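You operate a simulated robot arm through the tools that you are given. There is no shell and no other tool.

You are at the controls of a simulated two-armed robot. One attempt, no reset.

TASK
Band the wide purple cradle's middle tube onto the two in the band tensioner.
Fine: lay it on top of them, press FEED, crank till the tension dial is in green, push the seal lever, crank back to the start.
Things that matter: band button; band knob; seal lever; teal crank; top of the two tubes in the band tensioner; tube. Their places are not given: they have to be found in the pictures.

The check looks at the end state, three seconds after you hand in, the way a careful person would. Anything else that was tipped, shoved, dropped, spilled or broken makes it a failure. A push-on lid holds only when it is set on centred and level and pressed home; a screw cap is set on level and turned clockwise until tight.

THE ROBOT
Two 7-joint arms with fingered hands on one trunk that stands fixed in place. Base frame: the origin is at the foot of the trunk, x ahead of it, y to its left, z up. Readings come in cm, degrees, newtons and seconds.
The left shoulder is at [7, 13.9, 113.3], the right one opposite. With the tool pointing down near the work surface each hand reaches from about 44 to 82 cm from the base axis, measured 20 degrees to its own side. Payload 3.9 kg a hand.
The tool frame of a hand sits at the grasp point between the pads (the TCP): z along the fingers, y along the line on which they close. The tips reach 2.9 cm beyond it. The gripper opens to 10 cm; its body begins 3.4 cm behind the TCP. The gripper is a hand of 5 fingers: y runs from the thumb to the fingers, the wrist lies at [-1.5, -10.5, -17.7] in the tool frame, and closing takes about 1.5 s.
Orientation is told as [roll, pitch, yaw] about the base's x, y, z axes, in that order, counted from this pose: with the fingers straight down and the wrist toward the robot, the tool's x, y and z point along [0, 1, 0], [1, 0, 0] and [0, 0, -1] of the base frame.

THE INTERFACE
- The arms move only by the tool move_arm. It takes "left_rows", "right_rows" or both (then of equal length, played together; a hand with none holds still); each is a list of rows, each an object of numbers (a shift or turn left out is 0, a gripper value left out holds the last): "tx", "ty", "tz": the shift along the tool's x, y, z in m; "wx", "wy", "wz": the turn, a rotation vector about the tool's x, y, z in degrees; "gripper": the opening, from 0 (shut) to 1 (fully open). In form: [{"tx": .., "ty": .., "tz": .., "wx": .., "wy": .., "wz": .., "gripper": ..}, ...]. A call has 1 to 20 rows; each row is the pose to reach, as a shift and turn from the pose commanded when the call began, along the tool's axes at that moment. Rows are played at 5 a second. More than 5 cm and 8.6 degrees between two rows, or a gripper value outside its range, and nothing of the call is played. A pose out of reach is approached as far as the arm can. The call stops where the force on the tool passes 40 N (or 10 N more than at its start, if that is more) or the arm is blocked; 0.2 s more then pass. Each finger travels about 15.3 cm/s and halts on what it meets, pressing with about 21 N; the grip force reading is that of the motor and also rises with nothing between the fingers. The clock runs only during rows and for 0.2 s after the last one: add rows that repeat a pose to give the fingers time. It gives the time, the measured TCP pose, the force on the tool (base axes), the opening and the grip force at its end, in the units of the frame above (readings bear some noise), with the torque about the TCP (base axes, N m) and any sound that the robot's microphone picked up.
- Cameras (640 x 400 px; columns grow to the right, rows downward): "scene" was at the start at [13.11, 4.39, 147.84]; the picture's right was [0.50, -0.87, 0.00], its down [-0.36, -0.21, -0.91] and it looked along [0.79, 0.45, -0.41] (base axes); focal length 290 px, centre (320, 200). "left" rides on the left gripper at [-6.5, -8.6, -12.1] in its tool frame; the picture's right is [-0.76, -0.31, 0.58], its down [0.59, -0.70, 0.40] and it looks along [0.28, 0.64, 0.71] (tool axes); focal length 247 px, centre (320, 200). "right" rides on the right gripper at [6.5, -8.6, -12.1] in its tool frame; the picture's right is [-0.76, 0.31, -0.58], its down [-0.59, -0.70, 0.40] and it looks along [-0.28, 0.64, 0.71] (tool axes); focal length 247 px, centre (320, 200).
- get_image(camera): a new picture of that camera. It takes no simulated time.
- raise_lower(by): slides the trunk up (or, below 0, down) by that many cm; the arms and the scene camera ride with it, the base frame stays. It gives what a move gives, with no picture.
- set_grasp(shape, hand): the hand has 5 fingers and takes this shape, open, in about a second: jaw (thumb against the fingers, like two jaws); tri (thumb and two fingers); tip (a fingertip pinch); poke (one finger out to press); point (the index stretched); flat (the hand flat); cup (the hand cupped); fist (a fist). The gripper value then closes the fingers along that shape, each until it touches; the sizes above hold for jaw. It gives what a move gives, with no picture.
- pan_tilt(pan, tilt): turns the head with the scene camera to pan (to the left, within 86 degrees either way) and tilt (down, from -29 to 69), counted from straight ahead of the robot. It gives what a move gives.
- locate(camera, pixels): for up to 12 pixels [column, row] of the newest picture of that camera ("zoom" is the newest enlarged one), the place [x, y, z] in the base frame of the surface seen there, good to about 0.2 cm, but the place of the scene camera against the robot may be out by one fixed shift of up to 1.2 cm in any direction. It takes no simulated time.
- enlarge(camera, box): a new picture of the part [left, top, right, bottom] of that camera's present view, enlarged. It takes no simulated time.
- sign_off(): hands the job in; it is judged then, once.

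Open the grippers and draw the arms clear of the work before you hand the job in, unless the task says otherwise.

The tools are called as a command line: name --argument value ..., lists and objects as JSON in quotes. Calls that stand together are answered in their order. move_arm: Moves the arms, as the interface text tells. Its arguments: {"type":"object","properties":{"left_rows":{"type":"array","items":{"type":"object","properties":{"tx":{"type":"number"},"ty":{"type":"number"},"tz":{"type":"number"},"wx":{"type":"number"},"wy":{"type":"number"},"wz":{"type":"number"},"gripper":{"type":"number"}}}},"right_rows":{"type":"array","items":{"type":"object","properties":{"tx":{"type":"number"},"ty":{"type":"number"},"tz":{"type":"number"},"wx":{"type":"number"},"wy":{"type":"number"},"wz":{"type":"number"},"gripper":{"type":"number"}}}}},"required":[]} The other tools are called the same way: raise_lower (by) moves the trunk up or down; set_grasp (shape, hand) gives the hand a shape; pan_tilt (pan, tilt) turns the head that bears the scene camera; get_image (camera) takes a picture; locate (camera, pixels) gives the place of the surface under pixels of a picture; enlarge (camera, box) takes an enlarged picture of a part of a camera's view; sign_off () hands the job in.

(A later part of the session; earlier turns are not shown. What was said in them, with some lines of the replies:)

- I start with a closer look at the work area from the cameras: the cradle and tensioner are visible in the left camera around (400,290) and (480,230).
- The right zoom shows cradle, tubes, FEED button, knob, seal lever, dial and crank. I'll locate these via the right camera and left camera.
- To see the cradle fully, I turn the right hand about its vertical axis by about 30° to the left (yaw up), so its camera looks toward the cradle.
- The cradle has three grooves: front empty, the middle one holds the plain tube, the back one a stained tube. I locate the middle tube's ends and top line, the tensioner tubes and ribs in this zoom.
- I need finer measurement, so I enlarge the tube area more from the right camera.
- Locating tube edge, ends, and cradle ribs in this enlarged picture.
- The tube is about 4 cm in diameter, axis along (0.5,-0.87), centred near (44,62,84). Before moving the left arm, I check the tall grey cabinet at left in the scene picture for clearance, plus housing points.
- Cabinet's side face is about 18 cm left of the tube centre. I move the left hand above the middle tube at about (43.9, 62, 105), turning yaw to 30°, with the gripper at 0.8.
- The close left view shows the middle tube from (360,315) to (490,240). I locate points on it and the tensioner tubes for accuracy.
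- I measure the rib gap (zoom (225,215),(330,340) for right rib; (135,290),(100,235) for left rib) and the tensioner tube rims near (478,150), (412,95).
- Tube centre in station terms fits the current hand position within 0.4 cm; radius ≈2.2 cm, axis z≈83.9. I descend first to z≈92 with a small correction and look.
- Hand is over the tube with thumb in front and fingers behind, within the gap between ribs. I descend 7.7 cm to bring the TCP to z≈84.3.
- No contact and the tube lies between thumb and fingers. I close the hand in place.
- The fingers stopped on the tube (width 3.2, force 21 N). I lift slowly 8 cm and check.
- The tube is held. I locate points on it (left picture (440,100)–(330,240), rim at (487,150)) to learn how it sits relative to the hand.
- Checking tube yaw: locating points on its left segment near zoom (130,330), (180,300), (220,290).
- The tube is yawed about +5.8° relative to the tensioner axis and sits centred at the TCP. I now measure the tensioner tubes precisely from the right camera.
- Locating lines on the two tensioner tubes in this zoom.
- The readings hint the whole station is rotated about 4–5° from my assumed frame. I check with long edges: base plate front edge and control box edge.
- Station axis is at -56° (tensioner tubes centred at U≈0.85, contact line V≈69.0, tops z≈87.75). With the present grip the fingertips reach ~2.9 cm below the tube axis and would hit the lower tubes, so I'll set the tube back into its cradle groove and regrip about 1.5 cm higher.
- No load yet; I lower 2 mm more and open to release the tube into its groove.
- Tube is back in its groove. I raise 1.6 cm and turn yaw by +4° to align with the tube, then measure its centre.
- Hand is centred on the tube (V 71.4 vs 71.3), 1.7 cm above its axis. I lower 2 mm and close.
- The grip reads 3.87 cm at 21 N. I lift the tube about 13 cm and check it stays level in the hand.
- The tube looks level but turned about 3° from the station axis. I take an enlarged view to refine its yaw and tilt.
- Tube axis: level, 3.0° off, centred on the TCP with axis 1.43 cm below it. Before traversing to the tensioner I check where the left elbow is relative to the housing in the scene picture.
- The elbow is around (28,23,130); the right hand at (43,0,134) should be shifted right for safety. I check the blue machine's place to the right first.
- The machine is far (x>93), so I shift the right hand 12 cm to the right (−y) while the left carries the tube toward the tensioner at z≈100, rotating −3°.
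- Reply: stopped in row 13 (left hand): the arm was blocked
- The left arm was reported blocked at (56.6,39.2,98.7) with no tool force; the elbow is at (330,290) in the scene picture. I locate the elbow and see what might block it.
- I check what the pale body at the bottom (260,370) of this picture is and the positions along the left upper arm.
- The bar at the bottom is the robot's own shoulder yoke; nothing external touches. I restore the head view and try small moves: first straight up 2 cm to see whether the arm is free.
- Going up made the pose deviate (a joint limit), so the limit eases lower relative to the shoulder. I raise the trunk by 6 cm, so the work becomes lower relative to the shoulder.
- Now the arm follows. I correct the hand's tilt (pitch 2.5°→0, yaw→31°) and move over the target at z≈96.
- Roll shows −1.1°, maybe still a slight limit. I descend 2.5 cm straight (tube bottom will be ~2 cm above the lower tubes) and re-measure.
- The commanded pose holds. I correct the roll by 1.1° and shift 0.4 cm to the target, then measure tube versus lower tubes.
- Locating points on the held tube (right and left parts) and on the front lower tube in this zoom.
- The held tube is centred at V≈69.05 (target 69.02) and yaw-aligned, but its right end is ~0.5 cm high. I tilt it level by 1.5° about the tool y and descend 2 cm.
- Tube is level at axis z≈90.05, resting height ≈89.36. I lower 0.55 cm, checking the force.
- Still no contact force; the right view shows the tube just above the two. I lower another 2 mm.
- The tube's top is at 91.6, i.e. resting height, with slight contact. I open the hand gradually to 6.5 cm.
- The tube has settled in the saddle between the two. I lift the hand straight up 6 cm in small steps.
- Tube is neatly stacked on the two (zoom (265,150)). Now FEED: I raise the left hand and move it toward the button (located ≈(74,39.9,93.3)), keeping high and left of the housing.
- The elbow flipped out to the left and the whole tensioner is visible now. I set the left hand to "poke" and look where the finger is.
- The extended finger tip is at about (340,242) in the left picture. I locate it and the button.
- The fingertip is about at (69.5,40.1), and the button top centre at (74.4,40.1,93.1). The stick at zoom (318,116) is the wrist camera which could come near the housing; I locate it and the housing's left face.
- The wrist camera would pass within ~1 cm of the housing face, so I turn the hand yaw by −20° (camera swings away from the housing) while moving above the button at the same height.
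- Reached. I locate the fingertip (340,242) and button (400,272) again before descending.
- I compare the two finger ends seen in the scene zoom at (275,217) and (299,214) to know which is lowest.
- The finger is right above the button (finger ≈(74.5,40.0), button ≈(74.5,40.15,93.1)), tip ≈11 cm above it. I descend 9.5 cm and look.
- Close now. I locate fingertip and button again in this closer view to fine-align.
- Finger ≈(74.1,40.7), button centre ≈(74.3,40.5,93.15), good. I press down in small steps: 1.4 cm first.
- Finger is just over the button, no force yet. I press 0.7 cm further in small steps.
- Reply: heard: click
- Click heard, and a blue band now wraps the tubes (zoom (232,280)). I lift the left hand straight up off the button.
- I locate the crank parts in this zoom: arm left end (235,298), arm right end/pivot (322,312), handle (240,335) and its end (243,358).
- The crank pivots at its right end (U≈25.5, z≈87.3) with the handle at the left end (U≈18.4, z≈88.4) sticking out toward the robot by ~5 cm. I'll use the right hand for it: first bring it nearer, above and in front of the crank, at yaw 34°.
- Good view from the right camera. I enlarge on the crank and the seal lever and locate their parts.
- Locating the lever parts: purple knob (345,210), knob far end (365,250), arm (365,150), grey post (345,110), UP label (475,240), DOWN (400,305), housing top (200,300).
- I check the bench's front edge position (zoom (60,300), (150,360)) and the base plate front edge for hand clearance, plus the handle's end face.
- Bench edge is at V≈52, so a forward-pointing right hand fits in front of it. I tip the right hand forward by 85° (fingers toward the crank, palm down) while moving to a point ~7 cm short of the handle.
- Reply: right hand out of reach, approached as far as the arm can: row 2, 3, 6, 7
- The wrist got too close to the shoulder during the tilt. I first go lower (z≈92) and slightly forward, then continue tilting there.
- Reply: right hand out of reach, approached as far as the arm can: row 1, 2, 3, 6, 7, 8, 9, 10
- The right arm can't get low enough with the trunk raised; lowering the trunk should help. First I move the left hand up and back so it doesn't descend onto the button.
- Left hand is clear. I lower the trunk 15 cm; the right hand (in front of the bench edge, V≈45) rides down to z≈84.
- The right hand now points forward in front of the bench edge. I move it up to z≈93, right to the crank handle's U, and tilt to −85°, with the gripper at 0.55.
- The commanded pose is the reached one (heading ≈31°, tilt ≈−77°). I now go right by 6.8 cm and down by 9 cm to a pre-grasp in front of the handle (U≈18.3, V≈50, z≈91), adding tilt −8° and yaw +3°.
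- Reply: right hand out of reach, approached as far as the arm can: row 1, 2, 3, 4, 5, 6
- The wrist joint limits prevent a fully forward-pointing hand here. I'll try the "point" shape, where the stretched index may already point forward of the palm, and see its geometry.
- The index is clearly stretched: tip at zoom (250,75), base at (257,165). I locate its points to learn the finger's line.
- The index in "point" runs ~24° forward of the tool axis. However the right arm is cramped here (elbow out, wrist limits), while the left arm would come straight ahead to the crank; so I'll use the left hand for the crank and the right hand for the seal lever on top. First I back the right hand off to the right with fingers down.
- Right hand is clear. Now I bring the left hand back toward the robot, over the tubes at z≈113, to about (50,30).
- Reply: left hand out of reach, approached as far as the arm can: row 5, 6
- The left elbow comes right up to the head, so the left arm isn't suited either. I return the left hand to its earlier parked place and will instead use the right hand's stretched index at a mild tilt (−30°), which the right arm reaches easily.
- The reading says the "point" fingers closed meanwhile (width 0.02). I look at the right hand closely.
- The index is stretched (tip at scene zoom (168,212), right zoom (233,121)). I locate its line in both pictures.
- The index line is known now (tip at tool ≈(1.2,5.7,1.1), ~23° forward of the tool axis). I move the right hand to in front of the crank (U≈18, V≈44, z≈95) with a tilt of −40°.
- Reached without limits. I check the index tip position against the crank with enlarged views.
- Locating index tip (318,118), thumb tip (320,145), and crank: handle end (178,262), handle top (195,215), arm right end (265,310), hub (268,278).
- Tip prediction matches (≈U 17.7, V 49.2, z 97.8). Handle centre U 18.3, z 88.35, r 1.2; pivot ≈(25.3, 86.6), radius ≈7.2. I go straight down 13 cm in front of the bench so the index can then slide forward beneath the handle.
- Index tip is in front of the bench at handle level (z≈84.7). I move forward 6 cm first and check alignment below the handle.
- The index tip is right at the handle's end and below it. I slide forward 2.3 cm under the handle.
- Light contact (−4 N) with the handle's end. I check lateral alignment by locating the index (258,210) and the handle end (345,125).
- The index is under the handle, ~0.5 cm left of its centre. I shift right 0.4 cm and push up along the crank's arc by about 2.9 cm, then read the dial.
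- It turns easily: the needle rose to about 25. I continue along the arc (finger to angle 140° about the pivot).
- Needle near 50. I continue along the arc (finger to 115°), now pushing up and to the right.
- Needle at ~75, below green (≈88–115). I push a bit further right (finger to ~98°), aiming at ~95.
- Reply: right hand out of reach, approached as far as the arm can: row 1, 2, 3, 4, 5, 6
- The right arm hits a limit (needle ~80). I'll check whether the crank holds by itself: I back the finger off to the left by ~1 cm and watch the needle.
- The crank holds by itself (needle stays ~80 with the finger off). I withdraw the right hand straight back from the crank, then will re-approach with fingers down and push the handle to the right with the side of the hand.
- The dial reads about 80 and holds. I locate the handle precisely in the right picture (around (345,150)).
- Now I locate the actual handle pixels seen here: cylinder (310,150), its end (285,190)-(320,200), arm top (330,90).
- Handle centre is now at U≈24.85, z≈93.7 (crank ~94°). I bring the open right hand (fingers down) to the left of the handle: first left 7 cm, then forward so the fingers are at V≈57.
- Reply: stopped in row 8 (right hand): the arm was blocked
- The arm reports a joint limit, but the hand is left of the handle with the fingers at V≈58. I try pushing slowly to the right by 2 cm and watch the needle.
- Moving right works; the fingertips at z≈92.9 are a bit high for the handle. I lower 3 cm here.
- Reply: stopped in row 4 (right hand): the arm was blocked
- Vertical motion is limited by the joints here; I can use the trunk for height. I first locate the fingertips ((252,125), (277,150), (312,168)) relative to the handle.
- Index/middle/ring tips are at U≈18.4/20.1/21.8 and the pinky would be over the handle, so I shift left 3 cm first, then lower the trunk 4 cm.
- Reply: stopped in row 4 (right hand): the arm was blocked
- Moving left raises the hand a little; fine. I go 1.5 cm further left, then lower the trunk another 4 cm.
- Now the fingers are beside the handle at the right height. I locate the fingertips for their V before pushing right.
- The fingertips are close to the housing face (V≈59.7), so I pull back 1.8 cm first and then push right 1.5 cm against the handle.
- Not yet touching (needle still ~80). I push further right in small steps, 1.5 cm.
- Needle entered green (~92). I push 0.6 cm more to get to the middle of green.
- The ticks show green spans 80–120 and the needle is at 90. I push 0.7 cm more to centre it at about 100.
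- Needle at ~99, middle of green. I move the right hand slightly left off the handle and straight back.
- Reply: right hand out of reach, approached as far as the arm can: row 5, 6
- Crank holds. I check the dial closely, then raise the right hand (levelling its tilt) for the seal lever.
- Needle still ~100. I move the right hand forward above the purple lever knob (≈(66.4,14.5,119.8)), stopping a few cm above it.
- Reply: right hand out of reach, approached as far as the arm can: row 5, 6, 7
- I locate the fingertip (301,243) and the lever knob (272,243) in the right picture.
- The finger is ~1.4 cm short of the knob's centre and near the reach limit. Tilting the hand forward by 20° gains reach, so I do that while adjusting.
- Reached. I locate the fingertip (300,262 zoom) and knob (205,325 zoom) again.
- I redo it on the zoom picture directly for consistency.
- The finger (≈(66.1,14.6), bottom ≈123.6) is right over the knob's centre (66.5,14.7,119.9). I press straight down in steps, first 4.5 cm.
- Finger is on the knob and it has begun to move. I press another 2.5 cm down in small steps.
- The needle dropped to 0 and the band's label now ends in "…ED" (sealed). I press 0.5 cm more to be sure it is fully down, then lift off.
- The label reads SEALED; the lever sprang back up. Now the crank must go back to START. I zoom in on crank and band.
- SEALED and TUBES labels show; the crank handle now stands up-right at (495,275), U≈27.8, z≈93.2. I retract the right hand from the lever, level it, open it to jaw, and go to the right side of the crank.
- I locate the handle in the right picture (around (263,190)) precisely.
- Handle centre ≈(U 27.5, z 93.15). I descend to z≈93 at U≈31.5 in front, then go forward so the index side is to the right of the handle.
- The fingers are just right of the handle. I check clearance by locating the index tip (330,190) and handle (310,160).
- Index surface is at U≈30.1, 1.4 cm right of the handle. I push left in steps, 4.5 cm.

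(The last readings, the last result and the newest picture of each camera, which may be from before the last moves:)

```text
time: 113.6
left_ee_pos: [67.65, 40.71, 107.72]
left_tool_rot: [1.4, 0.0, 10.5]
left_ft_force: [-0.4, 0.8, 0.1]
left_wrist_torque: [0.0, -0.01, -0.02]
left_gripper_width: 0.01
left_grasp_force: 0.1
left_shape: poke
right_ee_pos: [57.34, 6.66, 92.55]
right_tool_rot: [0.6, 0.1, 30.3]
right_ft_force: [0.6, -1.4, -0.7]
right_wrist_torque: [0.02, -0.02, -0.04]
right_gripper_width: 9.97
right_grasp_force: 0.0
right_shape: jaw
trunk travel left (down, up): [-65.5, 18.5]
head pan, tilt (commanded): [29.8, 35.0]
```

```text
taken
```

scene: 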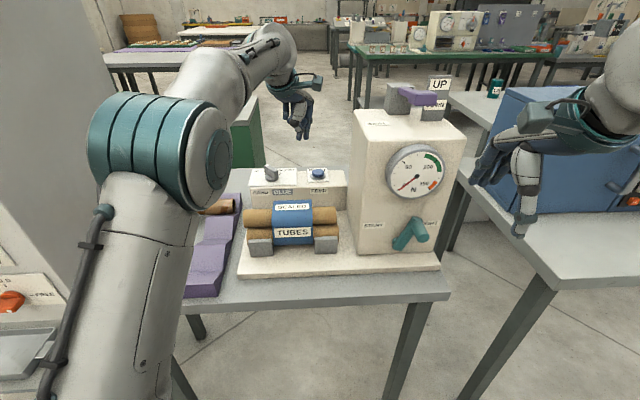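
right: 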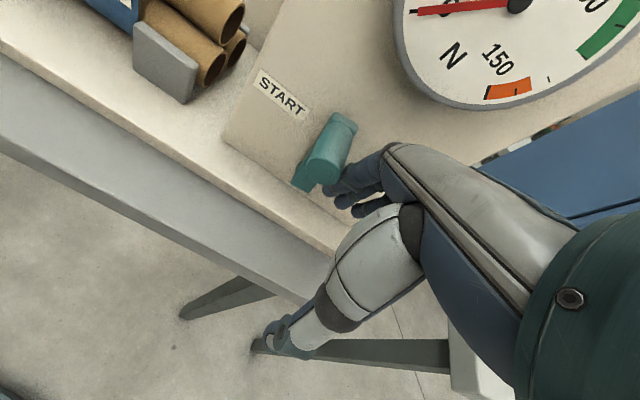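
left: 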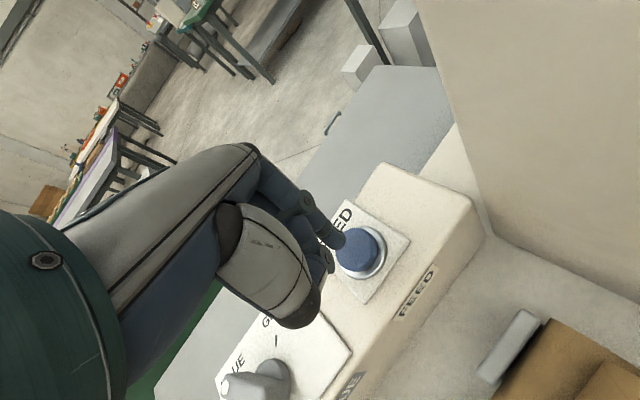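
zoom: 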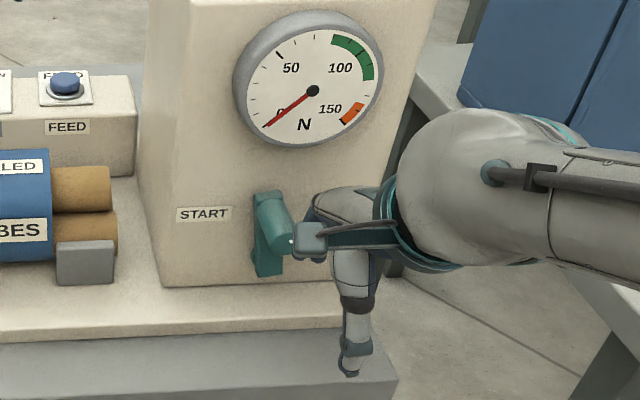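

The crank is now past vertical toward START. I continue left another 4 cm while lowering 2.5 cm.

move_arm --right_rows '[{"tx": 0.005, "ty": -0.0003, "tz": 0.004}, {"tx": 0.01, "ty": -0.0006, "tz": 0.008}, {"tx": 0.015, "ty": -0.0009, "tz": 0.012}, {"tx": 0.02, "ty": -0.0013, "tz": 0.016}, {"tx": 0.025, "ty": -0.0016, "tz": 0.02}, {"tx": 0.03, "ty": -0.0019, "tz": 0.024}, {"tx": 0.035, "ty": -0.0022, "tz": 0.026}, {"tx": 0.04, "ty": -0.0025, "tz": 0.028}]'

enlarge --camera "scene" --box '[340, 140, 500, 300]'

get_image --camera "right"

```text
time: 115.4
left_ee_pos: [67.66, 40.8, 107.66]
left_tool_rot: [1.3, -0.2, 10.6]
left_ft_force: [-0.3, 0.9, 0.0]
left_wrist_torque: [-0.01, 0.03, 0.01]
left_gripper_width: 0.0
left_grasp_force: 0.2
left_shape: poke
right_ee_pos: [55.13, 10.08, 89.83]
right_tool_rot: [0.6, 0.2, 30.3]
right_ft_force: [1.3, -1.2, -1.2]
right_wrist_torque: [-0.02, 0.07, -0.06]
right_gripper_width: 10.0
right_grasp_force: 0.1
right_shape: jaw
trunk travel left (down, up): [-65.5, 18.5]
head pan, tilt (commanded): [29.8, 35.0]
```

```text
2.50 times, centred on (420, 220) of scene
```

zoom: 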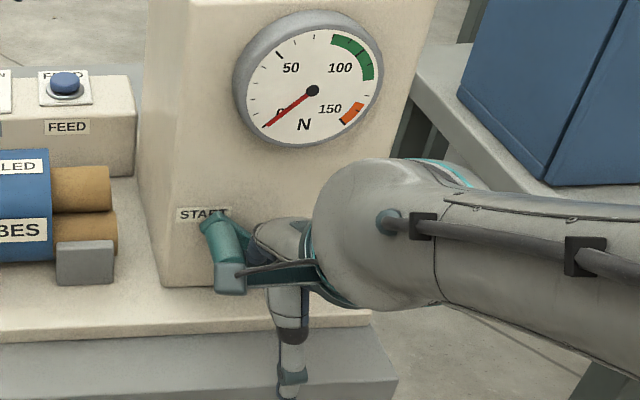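

```text
taken
```

right: 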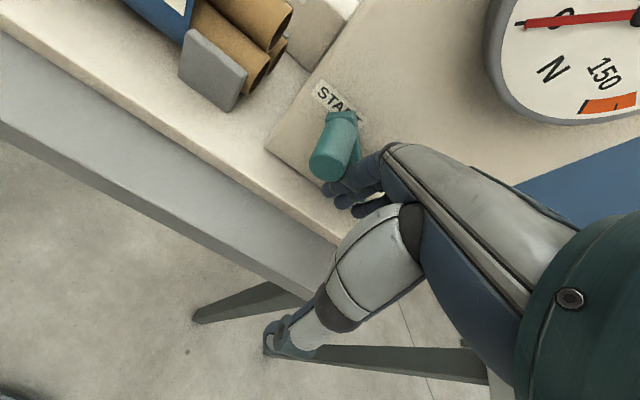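

Handle nears START. I continue left 2 cm and down 1.5 cm.

move_arm --right_rows '[{"tx": 0.004, "ty": -0.0003, "tz": 0.004}, {"tx": 0.008, "ty": -0.0005, "tz": 0.008}, {"tx": 0.012, "ty": -0.0008, "tz": 0.012}, {"tx": 0.016, "ty": -0.001, "tz": 0.015}, {"tx": 0.02, "ty": -0.0013, "tz": 0.015}]'

enlarge --camera "right" --box '[270, 60, 410, 220]'

enlarge --camera "scene" --box '[340, 140, 500, 300]'

```text
time: 116.6
left_ee_pos: [67.79, 40.73, 107.69]
left_tool_rot: [1.5, 0.0, 10.6]
left_ft_force: [0.3, 0.1, 0.3]
left_wrist_torque: [-0.03, 0.0, -0.02]
left_gripper_width: 0.0
left_grasp_force: 0.1
left_shape: poke
right_ee_pos: [54.12, 11.69, 88.05]
right_tool_rot: [0.8, 0.4, 30.1]
right_ft_force: [4.4, -7.8, -4.0]
right_wrist_torque: [-0.11, 0.17, -0.34]
right_gripper_width: 9.98
right_grasp_force: 0.0
right_shape: jaw
trunk travel left (down, up): [-65.5, 18.5]
head pan, tilt (commanded): [29.8, 35.0]
```

```text
2.50 times, centred on (340, 140) of right
```

zoom: 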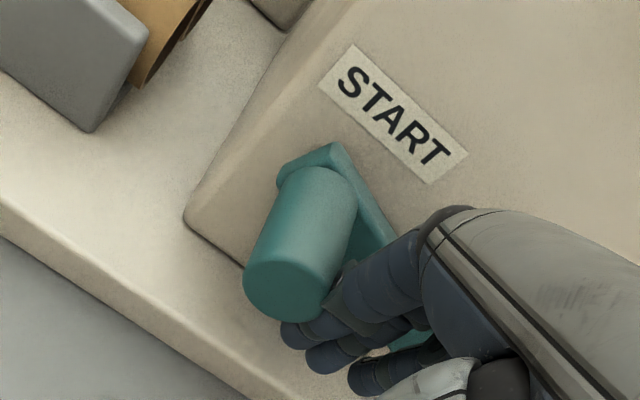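

```text
2.50 times, centred on (420, 220) of scene
```

zoom: 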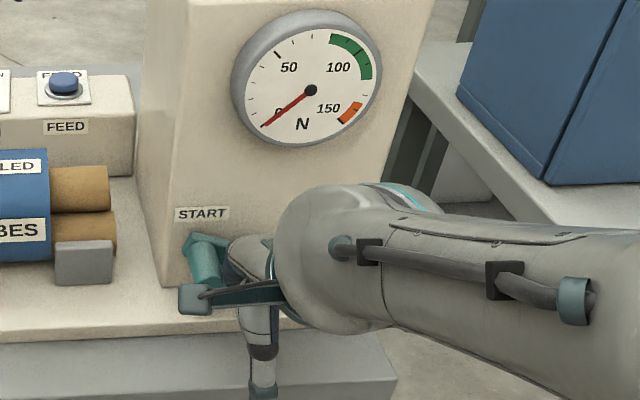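

Reaction is ~9 N now and the housing looks very slightly displaced, so I back off to the right by 1 cm at once and check the crank.

move_arm --right_rows '[{"tx": -0.005}, {"tx": -0.012}, {"tx": -0.02}]'

enlarge --camera "scene" --box '[340, 140, 500, 300]'

enlarge --camera "right" --box '[270, 60, 410, 220]'

```text
time: 117.4
left_ee_pos: [67.59, 40.72, 107.72]
left_tool_rot: [1.3, 0.1, 10.6]
left_ft_force: [-0.5, -0.1, 0.0]
left_wrist_torque: [-0.03, 0.0, 0.02]
left_gripper_width: 0.01
left_grasp_force: 0.0
left_shape: poke
right_ee_pos: [54.99, 10.17, 88.3]
right_tool_rot: [0.7, 0.2, 30.2]
right_ft_force: [-0.4, 0.2, -0.5]
right_wrist_torque: [0.03, -0.02, 0.0]
right_gripper_width: 10.01
right_grasp_force: 0.0
right_shape: jaw
trunk travel left (down, up): [-65.5, 18.5]
head pan, tilt (commanded): [29.8, 35.0]
```

```text
2.50 times, centred on (420, 220) of scene
```

zoom: 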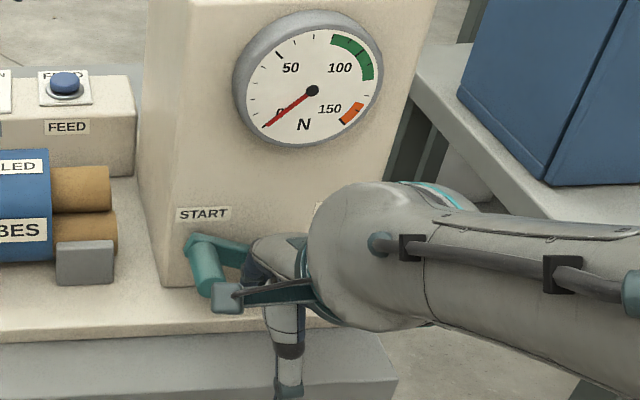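

```text
2.50 times, centred on (340, 140) of right
```

zoom: 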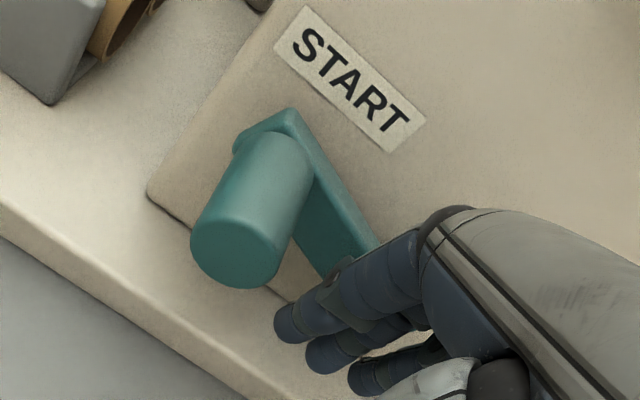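

The housing is back in place and the hand is off. I locate the handle to see how far it is from its START position (U 18.3, z 88.35).

locate --camera "zoom" --pixels '[[260, 170], [280, 165], [230, 230], [255, 230], [235, 265], [215, 255], [260, 270], [285, 130], [300, 190], [340, 230], [245, 190], [205, 230]]'

```text
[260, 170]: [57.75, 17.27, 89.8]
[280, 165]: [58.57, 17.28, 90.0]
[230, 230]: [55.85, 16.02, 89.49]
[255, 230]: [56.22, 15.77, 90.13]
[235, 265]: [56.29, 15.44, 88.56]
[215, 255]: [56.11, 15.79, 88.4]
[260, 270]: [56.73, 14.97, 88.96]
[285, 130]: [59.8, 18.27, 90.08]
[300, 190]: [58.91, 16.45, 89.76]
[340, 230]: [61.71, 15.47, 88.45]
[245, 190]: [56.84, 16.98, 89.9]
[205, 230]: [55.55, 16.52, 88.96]
```

The handle is ~0.55 cm above its START height (≈161° vs 166°). I'll press it down gently from above: raise the hand, move left so the index is above the handle, then press.

move_arm --right_rows '[{"tz": -0.025}, {"tz": -0.05}, {"tz": -0.075}, {"tx": 0.015, "ty": -0.001, "tz": -0.077}, {"tx": 0.035, "ty": -0.0022, "tz": -0.077}, {"tx": 0.035, "ty": -0.0022, "tz": -0.077}]'

enlarge --camera "right" --box '[250, 100, 430, 280]'

enlarge --camera "scene" --box '[340, 140, 500, 300]'

```text
time: 118.8
left_ee_pos: [67.71, 40.75, 107.59]
left_tool_rot: [1.4, -0.1, 10.6]
left_ft_force: [-0.7, 0.4, 0.2]
left_wrist_torque: [-0.01, 0.02, -0.03]
left_gripper_width: 0.04
left_grasp_force: 0.1
left_shape: poke
right_ee_pos: [53.18, 12.92, 96.17]
right_tool_rot: [0.7, 0.2, 30.3]
right_ft_force: [-0.3, -0.4, -0.6]
right_wrist_torque: [0.01, 0.02, 0.0]
right_gripper_width: 9.99
right_grasp_force: 0.0
right_shape: jaw
trunk travel left (down, up): [-65.5, 18.5]
head pan, tilt (commanded): [29.8, 35.0]
```

```text
2.22 times, centred on (340, 190) of right
```

zoom: 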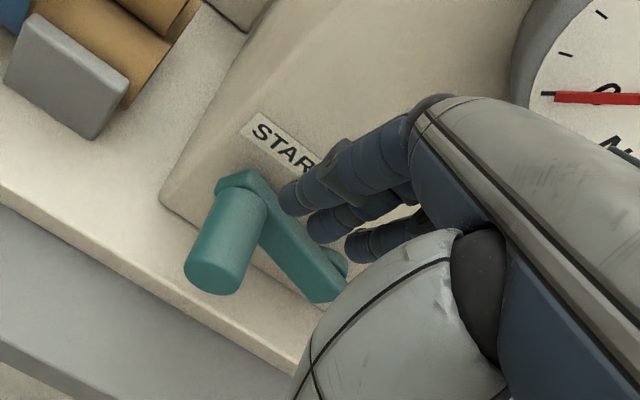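

```text
2.50 times, centred on (420, 220) of scene
```

zoom: 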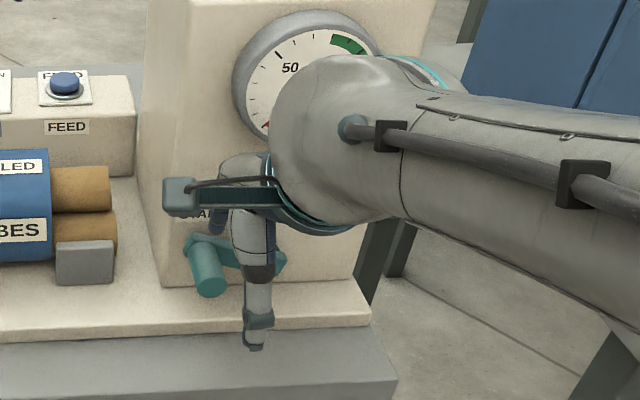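

Locating the index tip (290,205) and handle top (235,215) in this zoom.

enlarge --camera "right" --box '[250, 100, 430, 280]'

locate --camera "zoom" --pixels '[[287, 205], [292, 195], [320, 230], [355, 255], [240, 200], [255, 210], [220, 260], [225, 285], [200, 250], [245, 190], [300, 185], [310, 215]]'

```text
2.22 times, centred on (340, 190) of right
```

zoom: 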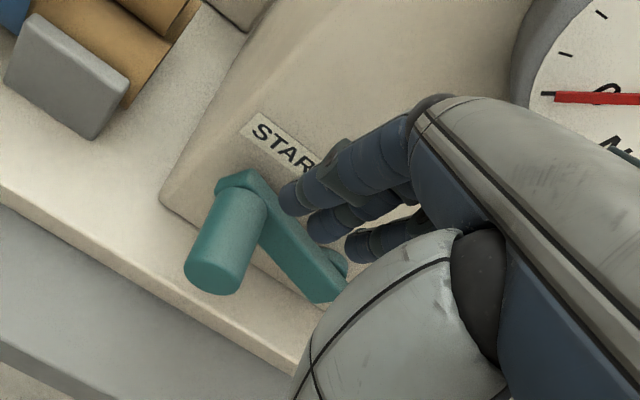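

```text
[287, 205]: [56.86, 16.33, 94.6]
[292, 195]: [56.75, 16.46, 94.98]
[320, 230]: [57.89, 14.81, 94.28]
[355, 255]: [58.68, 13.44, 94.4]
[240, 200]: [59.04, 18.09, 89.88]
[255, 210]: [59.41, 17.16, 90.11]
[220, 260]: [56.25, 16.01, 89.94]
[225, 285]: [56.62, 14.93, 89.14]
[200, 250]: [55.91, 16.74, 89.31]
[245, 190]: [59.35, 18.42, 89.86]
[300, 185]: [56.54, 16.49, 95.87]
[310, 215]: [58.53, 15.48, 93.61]
```

Index is over the handle. I shift left 0.4 cm and press down gradually: 3.6 cm.

move_arm --right_rows '[{"tx": 0.004, "tz": 0.012}, {"tx": 0.004, "tz": 0.024}, {"tx": 0.004, "tz": 0.03}, {"tx": 0.004, "tz": 0.034}, {"tx": 0.004, "tz": 0.037}]'

enlarge --camera "right" --box '[250, 100, 430, 280]'

enlarge --camera "scene" --box '[340, 140, 500, 300]'

```text
time: 120.0
left_ee_pos: [67.66, 40.71, 107.64]
left_tool_rot: [1.2, 0.0, 10.6]
left_ft_force: [-0.2, -0.2, 0.1]
left_wrist_torque: [0.0, 0.0, -0.04]
left_gripper_width: 0.0
left_grasp_force: 0.0
left_shape: poke
right_ee_pos: [52.87, 13.26, 92.45]
right_tool_rot: [0.6, 0.2, 30.4]
right_ft_force: [-0.2, -0.8, 0.1]
right_wrist_torque: [0.0, -0.03, 0.03]
right_gripper_width: 9.97
right_grasp_force: 0.1
right_shape: jaw
trunk travel left (down, up): [-65.5, 18.5]
head pan, tilt (commanded): [29.8, 35.0]
```

```text
2.22 times, centred on (340, 190) of right
```

zoom: 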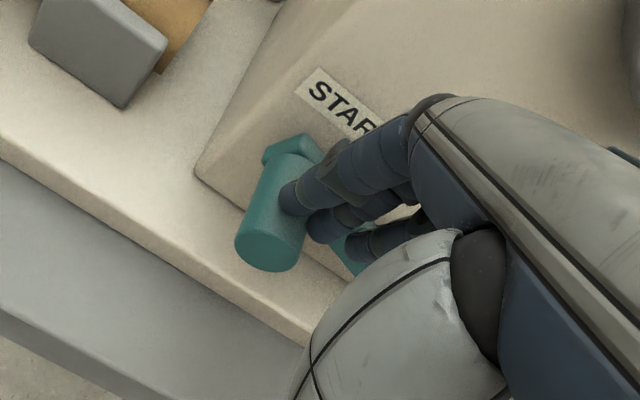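

```text
2.50 times, centred on (420, 220) of scene
```

zoom: 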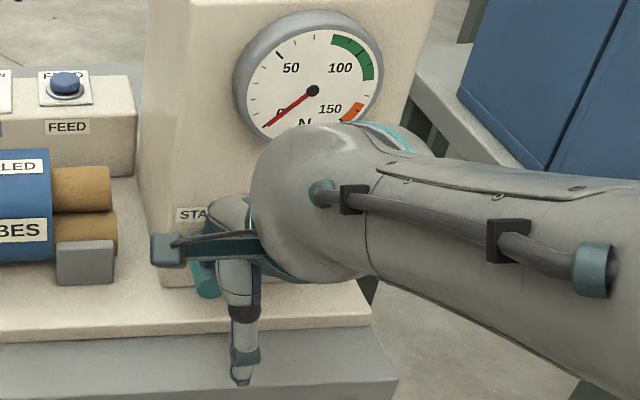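

Tip is at the handle top's right shoulder without force yet. I shift a bit further left (0.5 cm) after a small lift, then press down further.

move_arm --right_rows '[{"tz": -0.01}, {"tx": 0.006, "tz": -0.01}, {"tx": 0.006, "tz": -0.002}, {"tx": 0.006, "tz": 0.003}, {"tx": 0.006, "tz": 0.007}, {"tx": 0.006, "tz": 0.01}]'

enlarge --camera "right" --box '[250, 100, 430, 280]'

locate --camera "zoom" --pixels '[[287, 205], [292, 195], [265, 200], [280, 180], [255, 230], [270, 255], [290, 150], [300, 165], [250, 245], [285, 240], [275, 220], [310, 150]]'

```text
time: 121.4
left_ee_pos: [67.63, 40.54, 107.8]
left_tool_rot: [1.3, 0.0, 10.6]
left_ft_force: [-1.4, -0.2, -0.5]
left_wrist_torque: [-0.02, 0.02, 0.01]
left_gripper_width: 0.02
left_grasp_force: 0.1
left_shape: poke
right_ee_pos: [52.51, 13.73, 91.68]
right_tool_rot: [0.6, -0.3, 30.2]
right_ft_force: [0.5, -5.6, 11.8]
right_wrist_torque: [0.2, -0.72, -0.32]
right_gripper_width: 9.97
right_grasp_force: 0.0
right_shape: jaw
trunk travel left (down, up): [-65.5, 18.5]
head pan, tilt (commanded): [29.8, 35.0]
```

```text
2.22 times, centred on (340, 190) of right
```

zoom: 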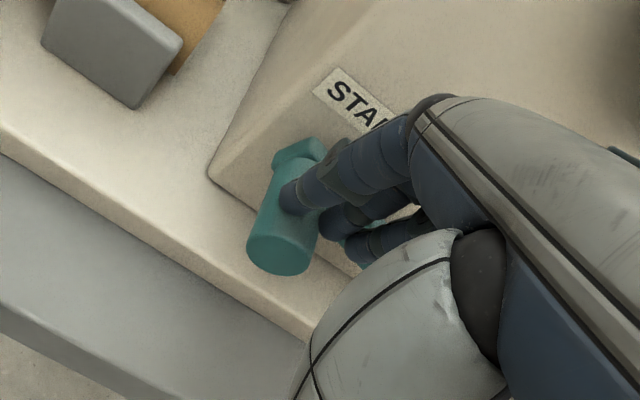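

```text
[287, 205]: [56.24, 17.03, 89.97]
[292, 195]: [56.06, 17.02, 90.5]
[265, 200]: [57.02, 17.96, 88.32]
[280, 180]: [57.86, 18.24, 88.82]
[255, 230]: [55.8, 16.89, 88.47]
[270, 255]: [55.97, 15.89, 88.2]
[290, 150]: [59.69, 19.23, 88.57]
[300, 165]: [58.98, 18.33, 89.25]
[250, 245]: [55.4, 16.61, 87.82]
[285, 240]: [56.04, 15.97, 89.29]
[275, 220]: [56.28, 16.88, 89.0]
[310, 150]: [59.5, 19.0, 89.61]
```

Pressed with ~12 N and the handle top is now ≈89.5, its original START height. I lift the hand and look.

move_arm --right_rows '[{"tz": -0.01}, {"tz": -0.03}, {"tz": -0.05}, {"tz": -0.07, "ty": -0.02}, {"tz": -0.08, "ty": -0.05}, {"tz": -0.08, "ty": -0.08}, {"tz": -0.08, "ty": -0.08}]'

get_image --camera "right"

enlarge --camera "scene" --box '[340, 140, 500, 300]'

```text
time: 123.0
left_ee_pos: [67.57, 40.89, 107.5]
left_tool_rot: [1.3, 0.0, 10.7]
left_ft_force: [-0.4, -0.5, -1.2]
left_wrist_torque: [-0.03, 0.01, -0.01]
left_gripper_width: 0.01
left_grasp_force: 0.0
left_shape: poke
right_ee_pos: [45.74, 9.7, 99.33]
right_tool_rot: [0.6, 0.2, 30.3]
right_ft_force: [0.0, -0.1, -0.4]
right_wrist_torque: [-0.01, 0.0, 0.01]
right_gripper_width: 10.01
right_grasp_force: 0.1
right_shape: jaw
trunk travel left (down, up): [-65.5, 18.5]
head pan, tilt (commanded): [29.8, 35.0]
```

```text
taken
```

right: 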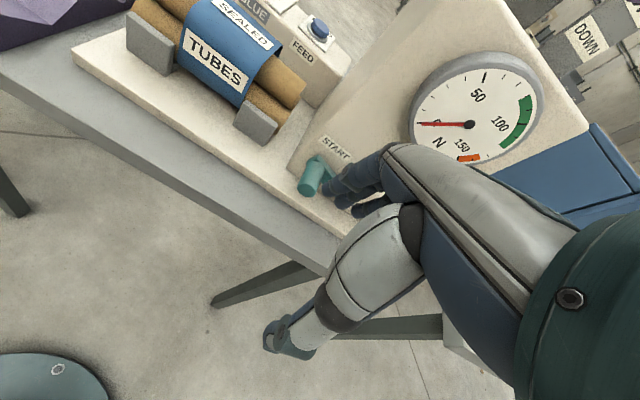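

```text
2.50 times, centred on (420, 220) of scene
```

zoom: 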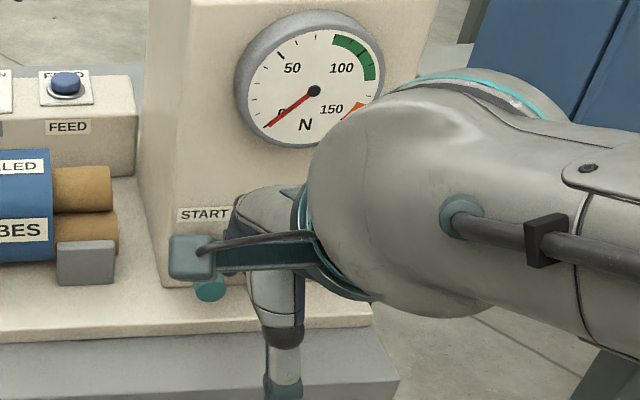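

I move the right arm away to the right and up to get a clear look at everything.

move_arm --right_rows '[{"tx": -0.035, "tz": -0.02}, {"tx": -0.07, "tz": -0.04}, {"tx": -0.105, "tz": -0.06}, {"tx": -0.14, "tz": -0.08}, {"tx": -0.16, "tz": -0.1}, {"tx": -0.16, "tz": -0.1}]'

get_image --camera "scene"

enlarge --camera "scene" --box '[220, 140, 480, 310]'

enlarge --camera "right" --box '[100, 80, 360, 270]'

```text
time: 124.4
left_ee_pos: [67.62, 40.7, 107.62]
left_tool_rot: [1.3, 0.0, 10.6]
left_ft_force: [0.9, 1.5, -0.4]
left_wrist_torque: [-0.01, 0.01, -0.02]
left_gripper_width: 0.02
left_grasp_force: 0.1
left_shape: poke
right_ee_pos: [54.29, -4.35, 109.21]
right_tool_rot: [0.6, 0.2, 30.3]
right_ft_force: [-0.3, 0.3, -0.6]
right_wrist_torque: [-0.02, 0.0, -0.02]
right_gripper_width: 10.01
right_grasp_force: 0.0
right_shape: jaw
trunk travel left (down, up): [-65.5, 18.5]
head pan, tilt (commanded): [29.8, 35.0]
```

```text
taken
```

scene: 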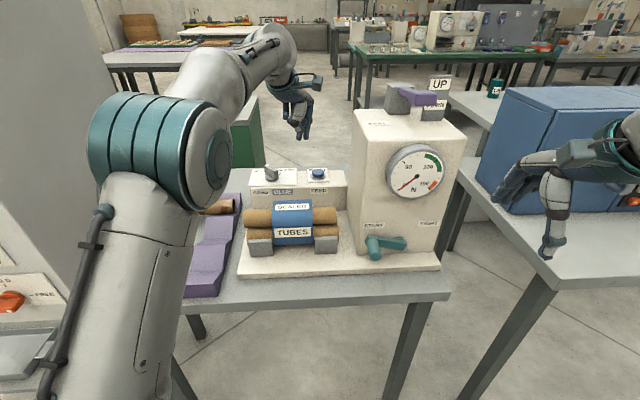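

```text
2.35 times, centred on (350, 225) of scene
```

zoom: 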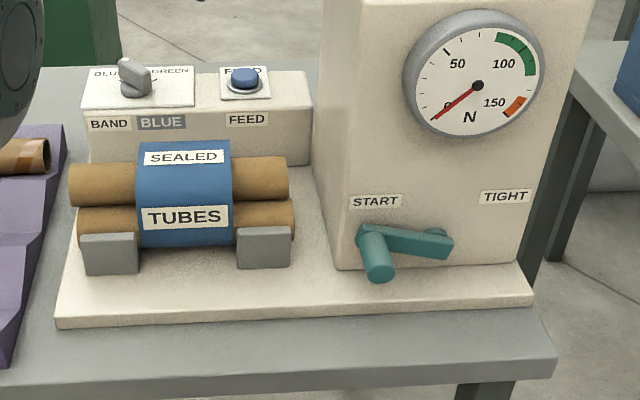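

```text
2.11 times, centred on (230, 175) of right
```

zoom: 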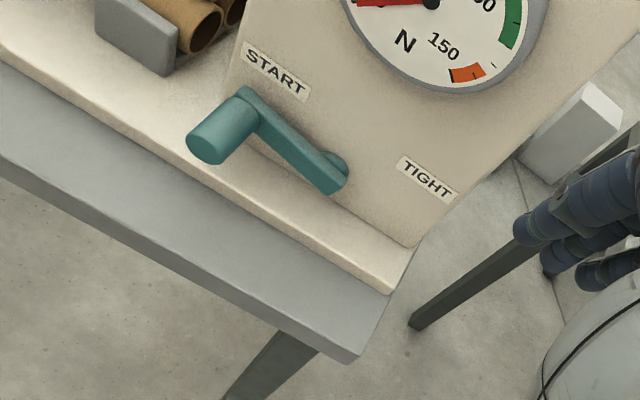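

The crank is back at START and the dial at 0. I verify the handle's height and that the tensioner didn't shift.

locate --camera "zoom" --pixels '[[235, 115], [215, 125], [205, 145], [245, 95], [335, 185], [340, 160], [195, 150], [225, 135], [290, 145], [300, 160], [395, 285], [350, 355]]'

enlarge --camera "scene" --box '[340, 220, 440, 280]'

```text
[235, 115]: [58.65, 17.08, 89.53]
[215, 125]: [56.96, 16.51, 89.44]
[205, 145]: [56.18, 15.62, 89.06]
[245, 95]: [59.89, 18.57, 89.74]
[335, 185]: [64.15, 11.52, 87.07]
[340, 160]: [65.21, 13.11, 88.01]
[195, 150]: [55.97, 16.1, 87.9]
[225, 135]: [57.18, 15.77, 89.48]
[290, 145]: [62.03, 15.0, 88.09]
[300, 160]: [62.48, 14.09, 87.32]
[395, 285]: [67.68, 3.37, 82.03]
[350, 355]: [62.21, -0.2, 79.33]
```

```text
6.40 times, centred on (390, 250) of scene
```

zoom: 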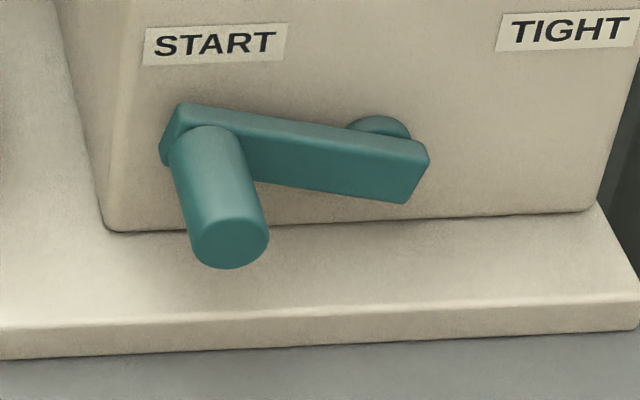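

Handle top z≈89.5 as at the beginning, tensioner in place. Now I draw the arms clear: open both hands and raise the trunk.

set_grasp --hand "left" --shape "jaw"

raise_lower --by 18

move_arm --left_rows '[{"tx": 0.02, "ty": -0.025, "tz": -0.007}, {"tx": 0.04, "ty": -0.05, "tz": -0.014}, {"tx": 0.06, "ty": -0.075, "tz": -0.021}, {"tx": 0.08, "ty": -0.1, "tz": -0.028}, {"tx": 0.1, "ty": -0.125, "tz": -0.035}, {"tx": 0.124, "ty": -0.156, "tz": -0.044}, {"tx": 0.124, "ty": -0.156, "tz": -0.044}]' --right_rows '[{"ty": -0.02, "tz": -0.005}, {"ty": -0.04, "tz": -0.01}, {"ty": -0.06, "tz": -0.015}, {"ty": -0.08, "tz": -0.02}, {"ty": -0.1, "tz": -0.025}, {"tx": -0.02, "ty": -0.11, "tz": -0.03}, {"tx": -0.02, "ty": -0.11, "tz": -0.03}]'

get_image --camera "scene"

get_image --camera "left"

get_image --camera "right"

```text
time: 125.3
left_ee_pos: [67.64, 40.77, 107.64]
left_tool_rot: [1.3, 0.0, 10.6]
left_ft_force: [0.3, -0.7, 0.7]
left_wrist_torque: [-0.02, 0.0, 0.0]
left_gripper_width: 10.0
left_grasp_force: 0.0
left_shape: jaw
right_ee_pos: [54.21, -4.31, 109.23]
right_tool_rot: [0.6, 0.2, 30.2]
right_ft_force: [0.7, -0.6, -0.7]
right_wrist_torque: [-0.01, 0.01, 0.0]
right_gripper_width: 9.98
right_grasp_force: 0.0
right_shape: jaw
trunk travel left (down, up): [-65.5, 18.5]
head pan, tilt (commanded): [29.8, 35.0]
```

```text
time: 127.3
left_ee_pos: [67.75, 40.89, 125.57]
left_tool_rot: [1.4, 0.0, 10.6]
left_ft_force: [0.1, -0.1, 1.3]
left_wrist_torque: [0.01, 0.0, 0.03]
left_gripper_width: 10.0
left_grasp_force: 0.1
left_shape: jaw
right_ee_pos: [54.15, -4.36, 127.15]
right_tool_rot: [0.6, 0.2, 30.3]
right_ft_force: [0.5, 0.4, 0.6]
right_wrist_torque: [0.03, 0.03, 0.0]
right_gripper_width: 9.98
right_grasp_force: 0.1
right_shape: jaw
trunk travel left (down, up): [-83.5, 0.5]
head pan, tilt (commanded): [29.8, 35.0]
```

```text
time: 128.9
left_ee_pos: [49.99, 49.87, 130.26]
left_tool_rot: [1.3, 0.0, 10.7]
left_ft_force: [0.2, 0.3, -0.2]
left_wrist_torque: [-0.03, 0.05, 0.01]
left_gripper_width: 9.97
left_grasp_force: 0.1
left_shape: jaw
right_ee_pos: [45.66, -11.68, 130.07]
right_tool_rot: [0.6, 0.2, 30.3]
right_ft_force: [0.2, 0.7, 0.6]
right_wrist_torque: [0.01, 0.0, -0.01]
right_gripper_width: 9.97
right_grasp_force: 0.0
right_shape: jaw
trunk travel left (down, up): [-83.5, 0.5]
head pan, tilt (commanded): [29.8, 35.0]
```

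```text
taken
```

scene: 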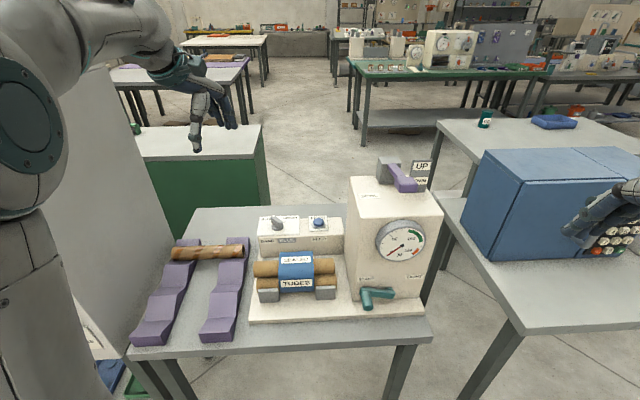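

```text
taken
```

left: 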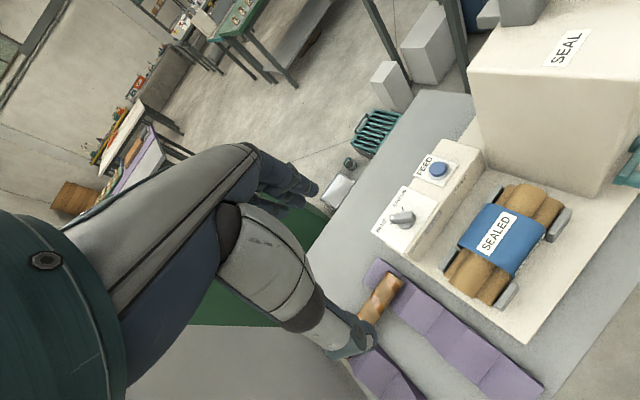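

```text
taken
```

right: 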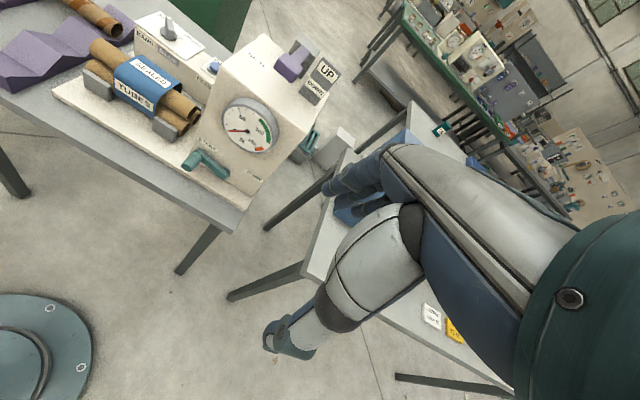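

Arms are clear. A last close look at the bundle, cradle and crank before handing in.

enlarge --camera "scene" --box '[120, 190, 440, 350]'

enlarge --camera "left" --box '[340, 130, 620, 400]'

```text
2.00 times, centred on (280, 270) of scene
```

zoom: 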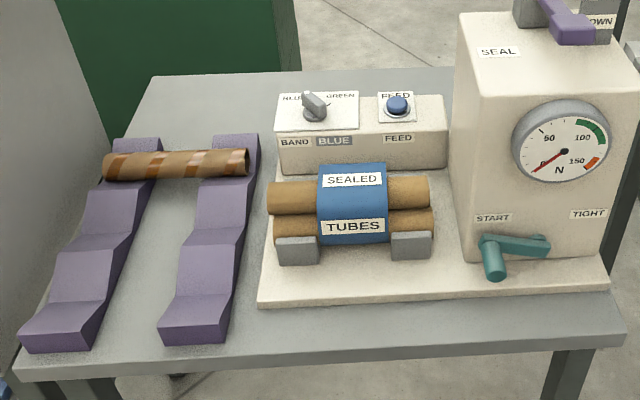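

```text
1.48 times, centred on (480, 265) of left
```

zoom: 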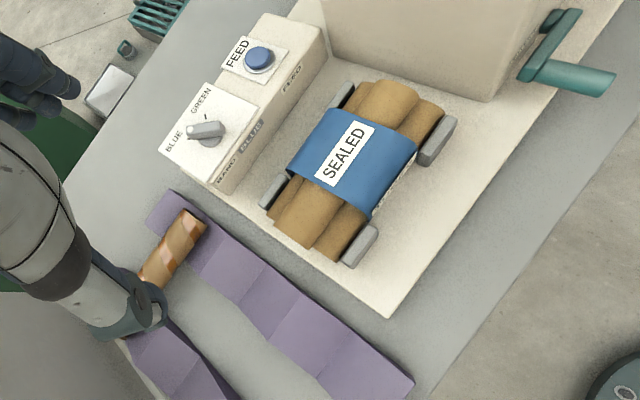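

The three tubes are banded, with the label reading SEALED. The crank is back at START, the dial reads 0, and the stained tube and cradle haven't moved. Both hands are open and clear, so I hand in the job.

sign_off

```text
The job is handed in.
```

The three tubes are banded together: I laid the wide cradle's middle tube on the two in the tensioner, and the band's label now reads SEALED. I've handed the job in, but I don't know the result of the check.

- **Band:** I pressed FEED and the band fed in blue. You gave no colour, so I left the knob on BLUE.
- **Tension:** I turned the crank until the dial read about 99 N, near the middle of the green (80–120). It held there without my hand on it.
- **Seal:** I pushed the seal lever down. The needle dropped to 0, the label changed to SEALED, and the lever sprang back up.
- **Crank:** It is back at START, with the handle at its original height.

**Possible concern:** near the end of cranking back, one push of about 9 N shifted the tensioner housing very slightly. I backed off at once, and the housing looked to be back in place. To finish, I pressed the handle down from above with about 12 N.

The cradle and its stained tube haven't moved. Both hands are open and clear of the work.
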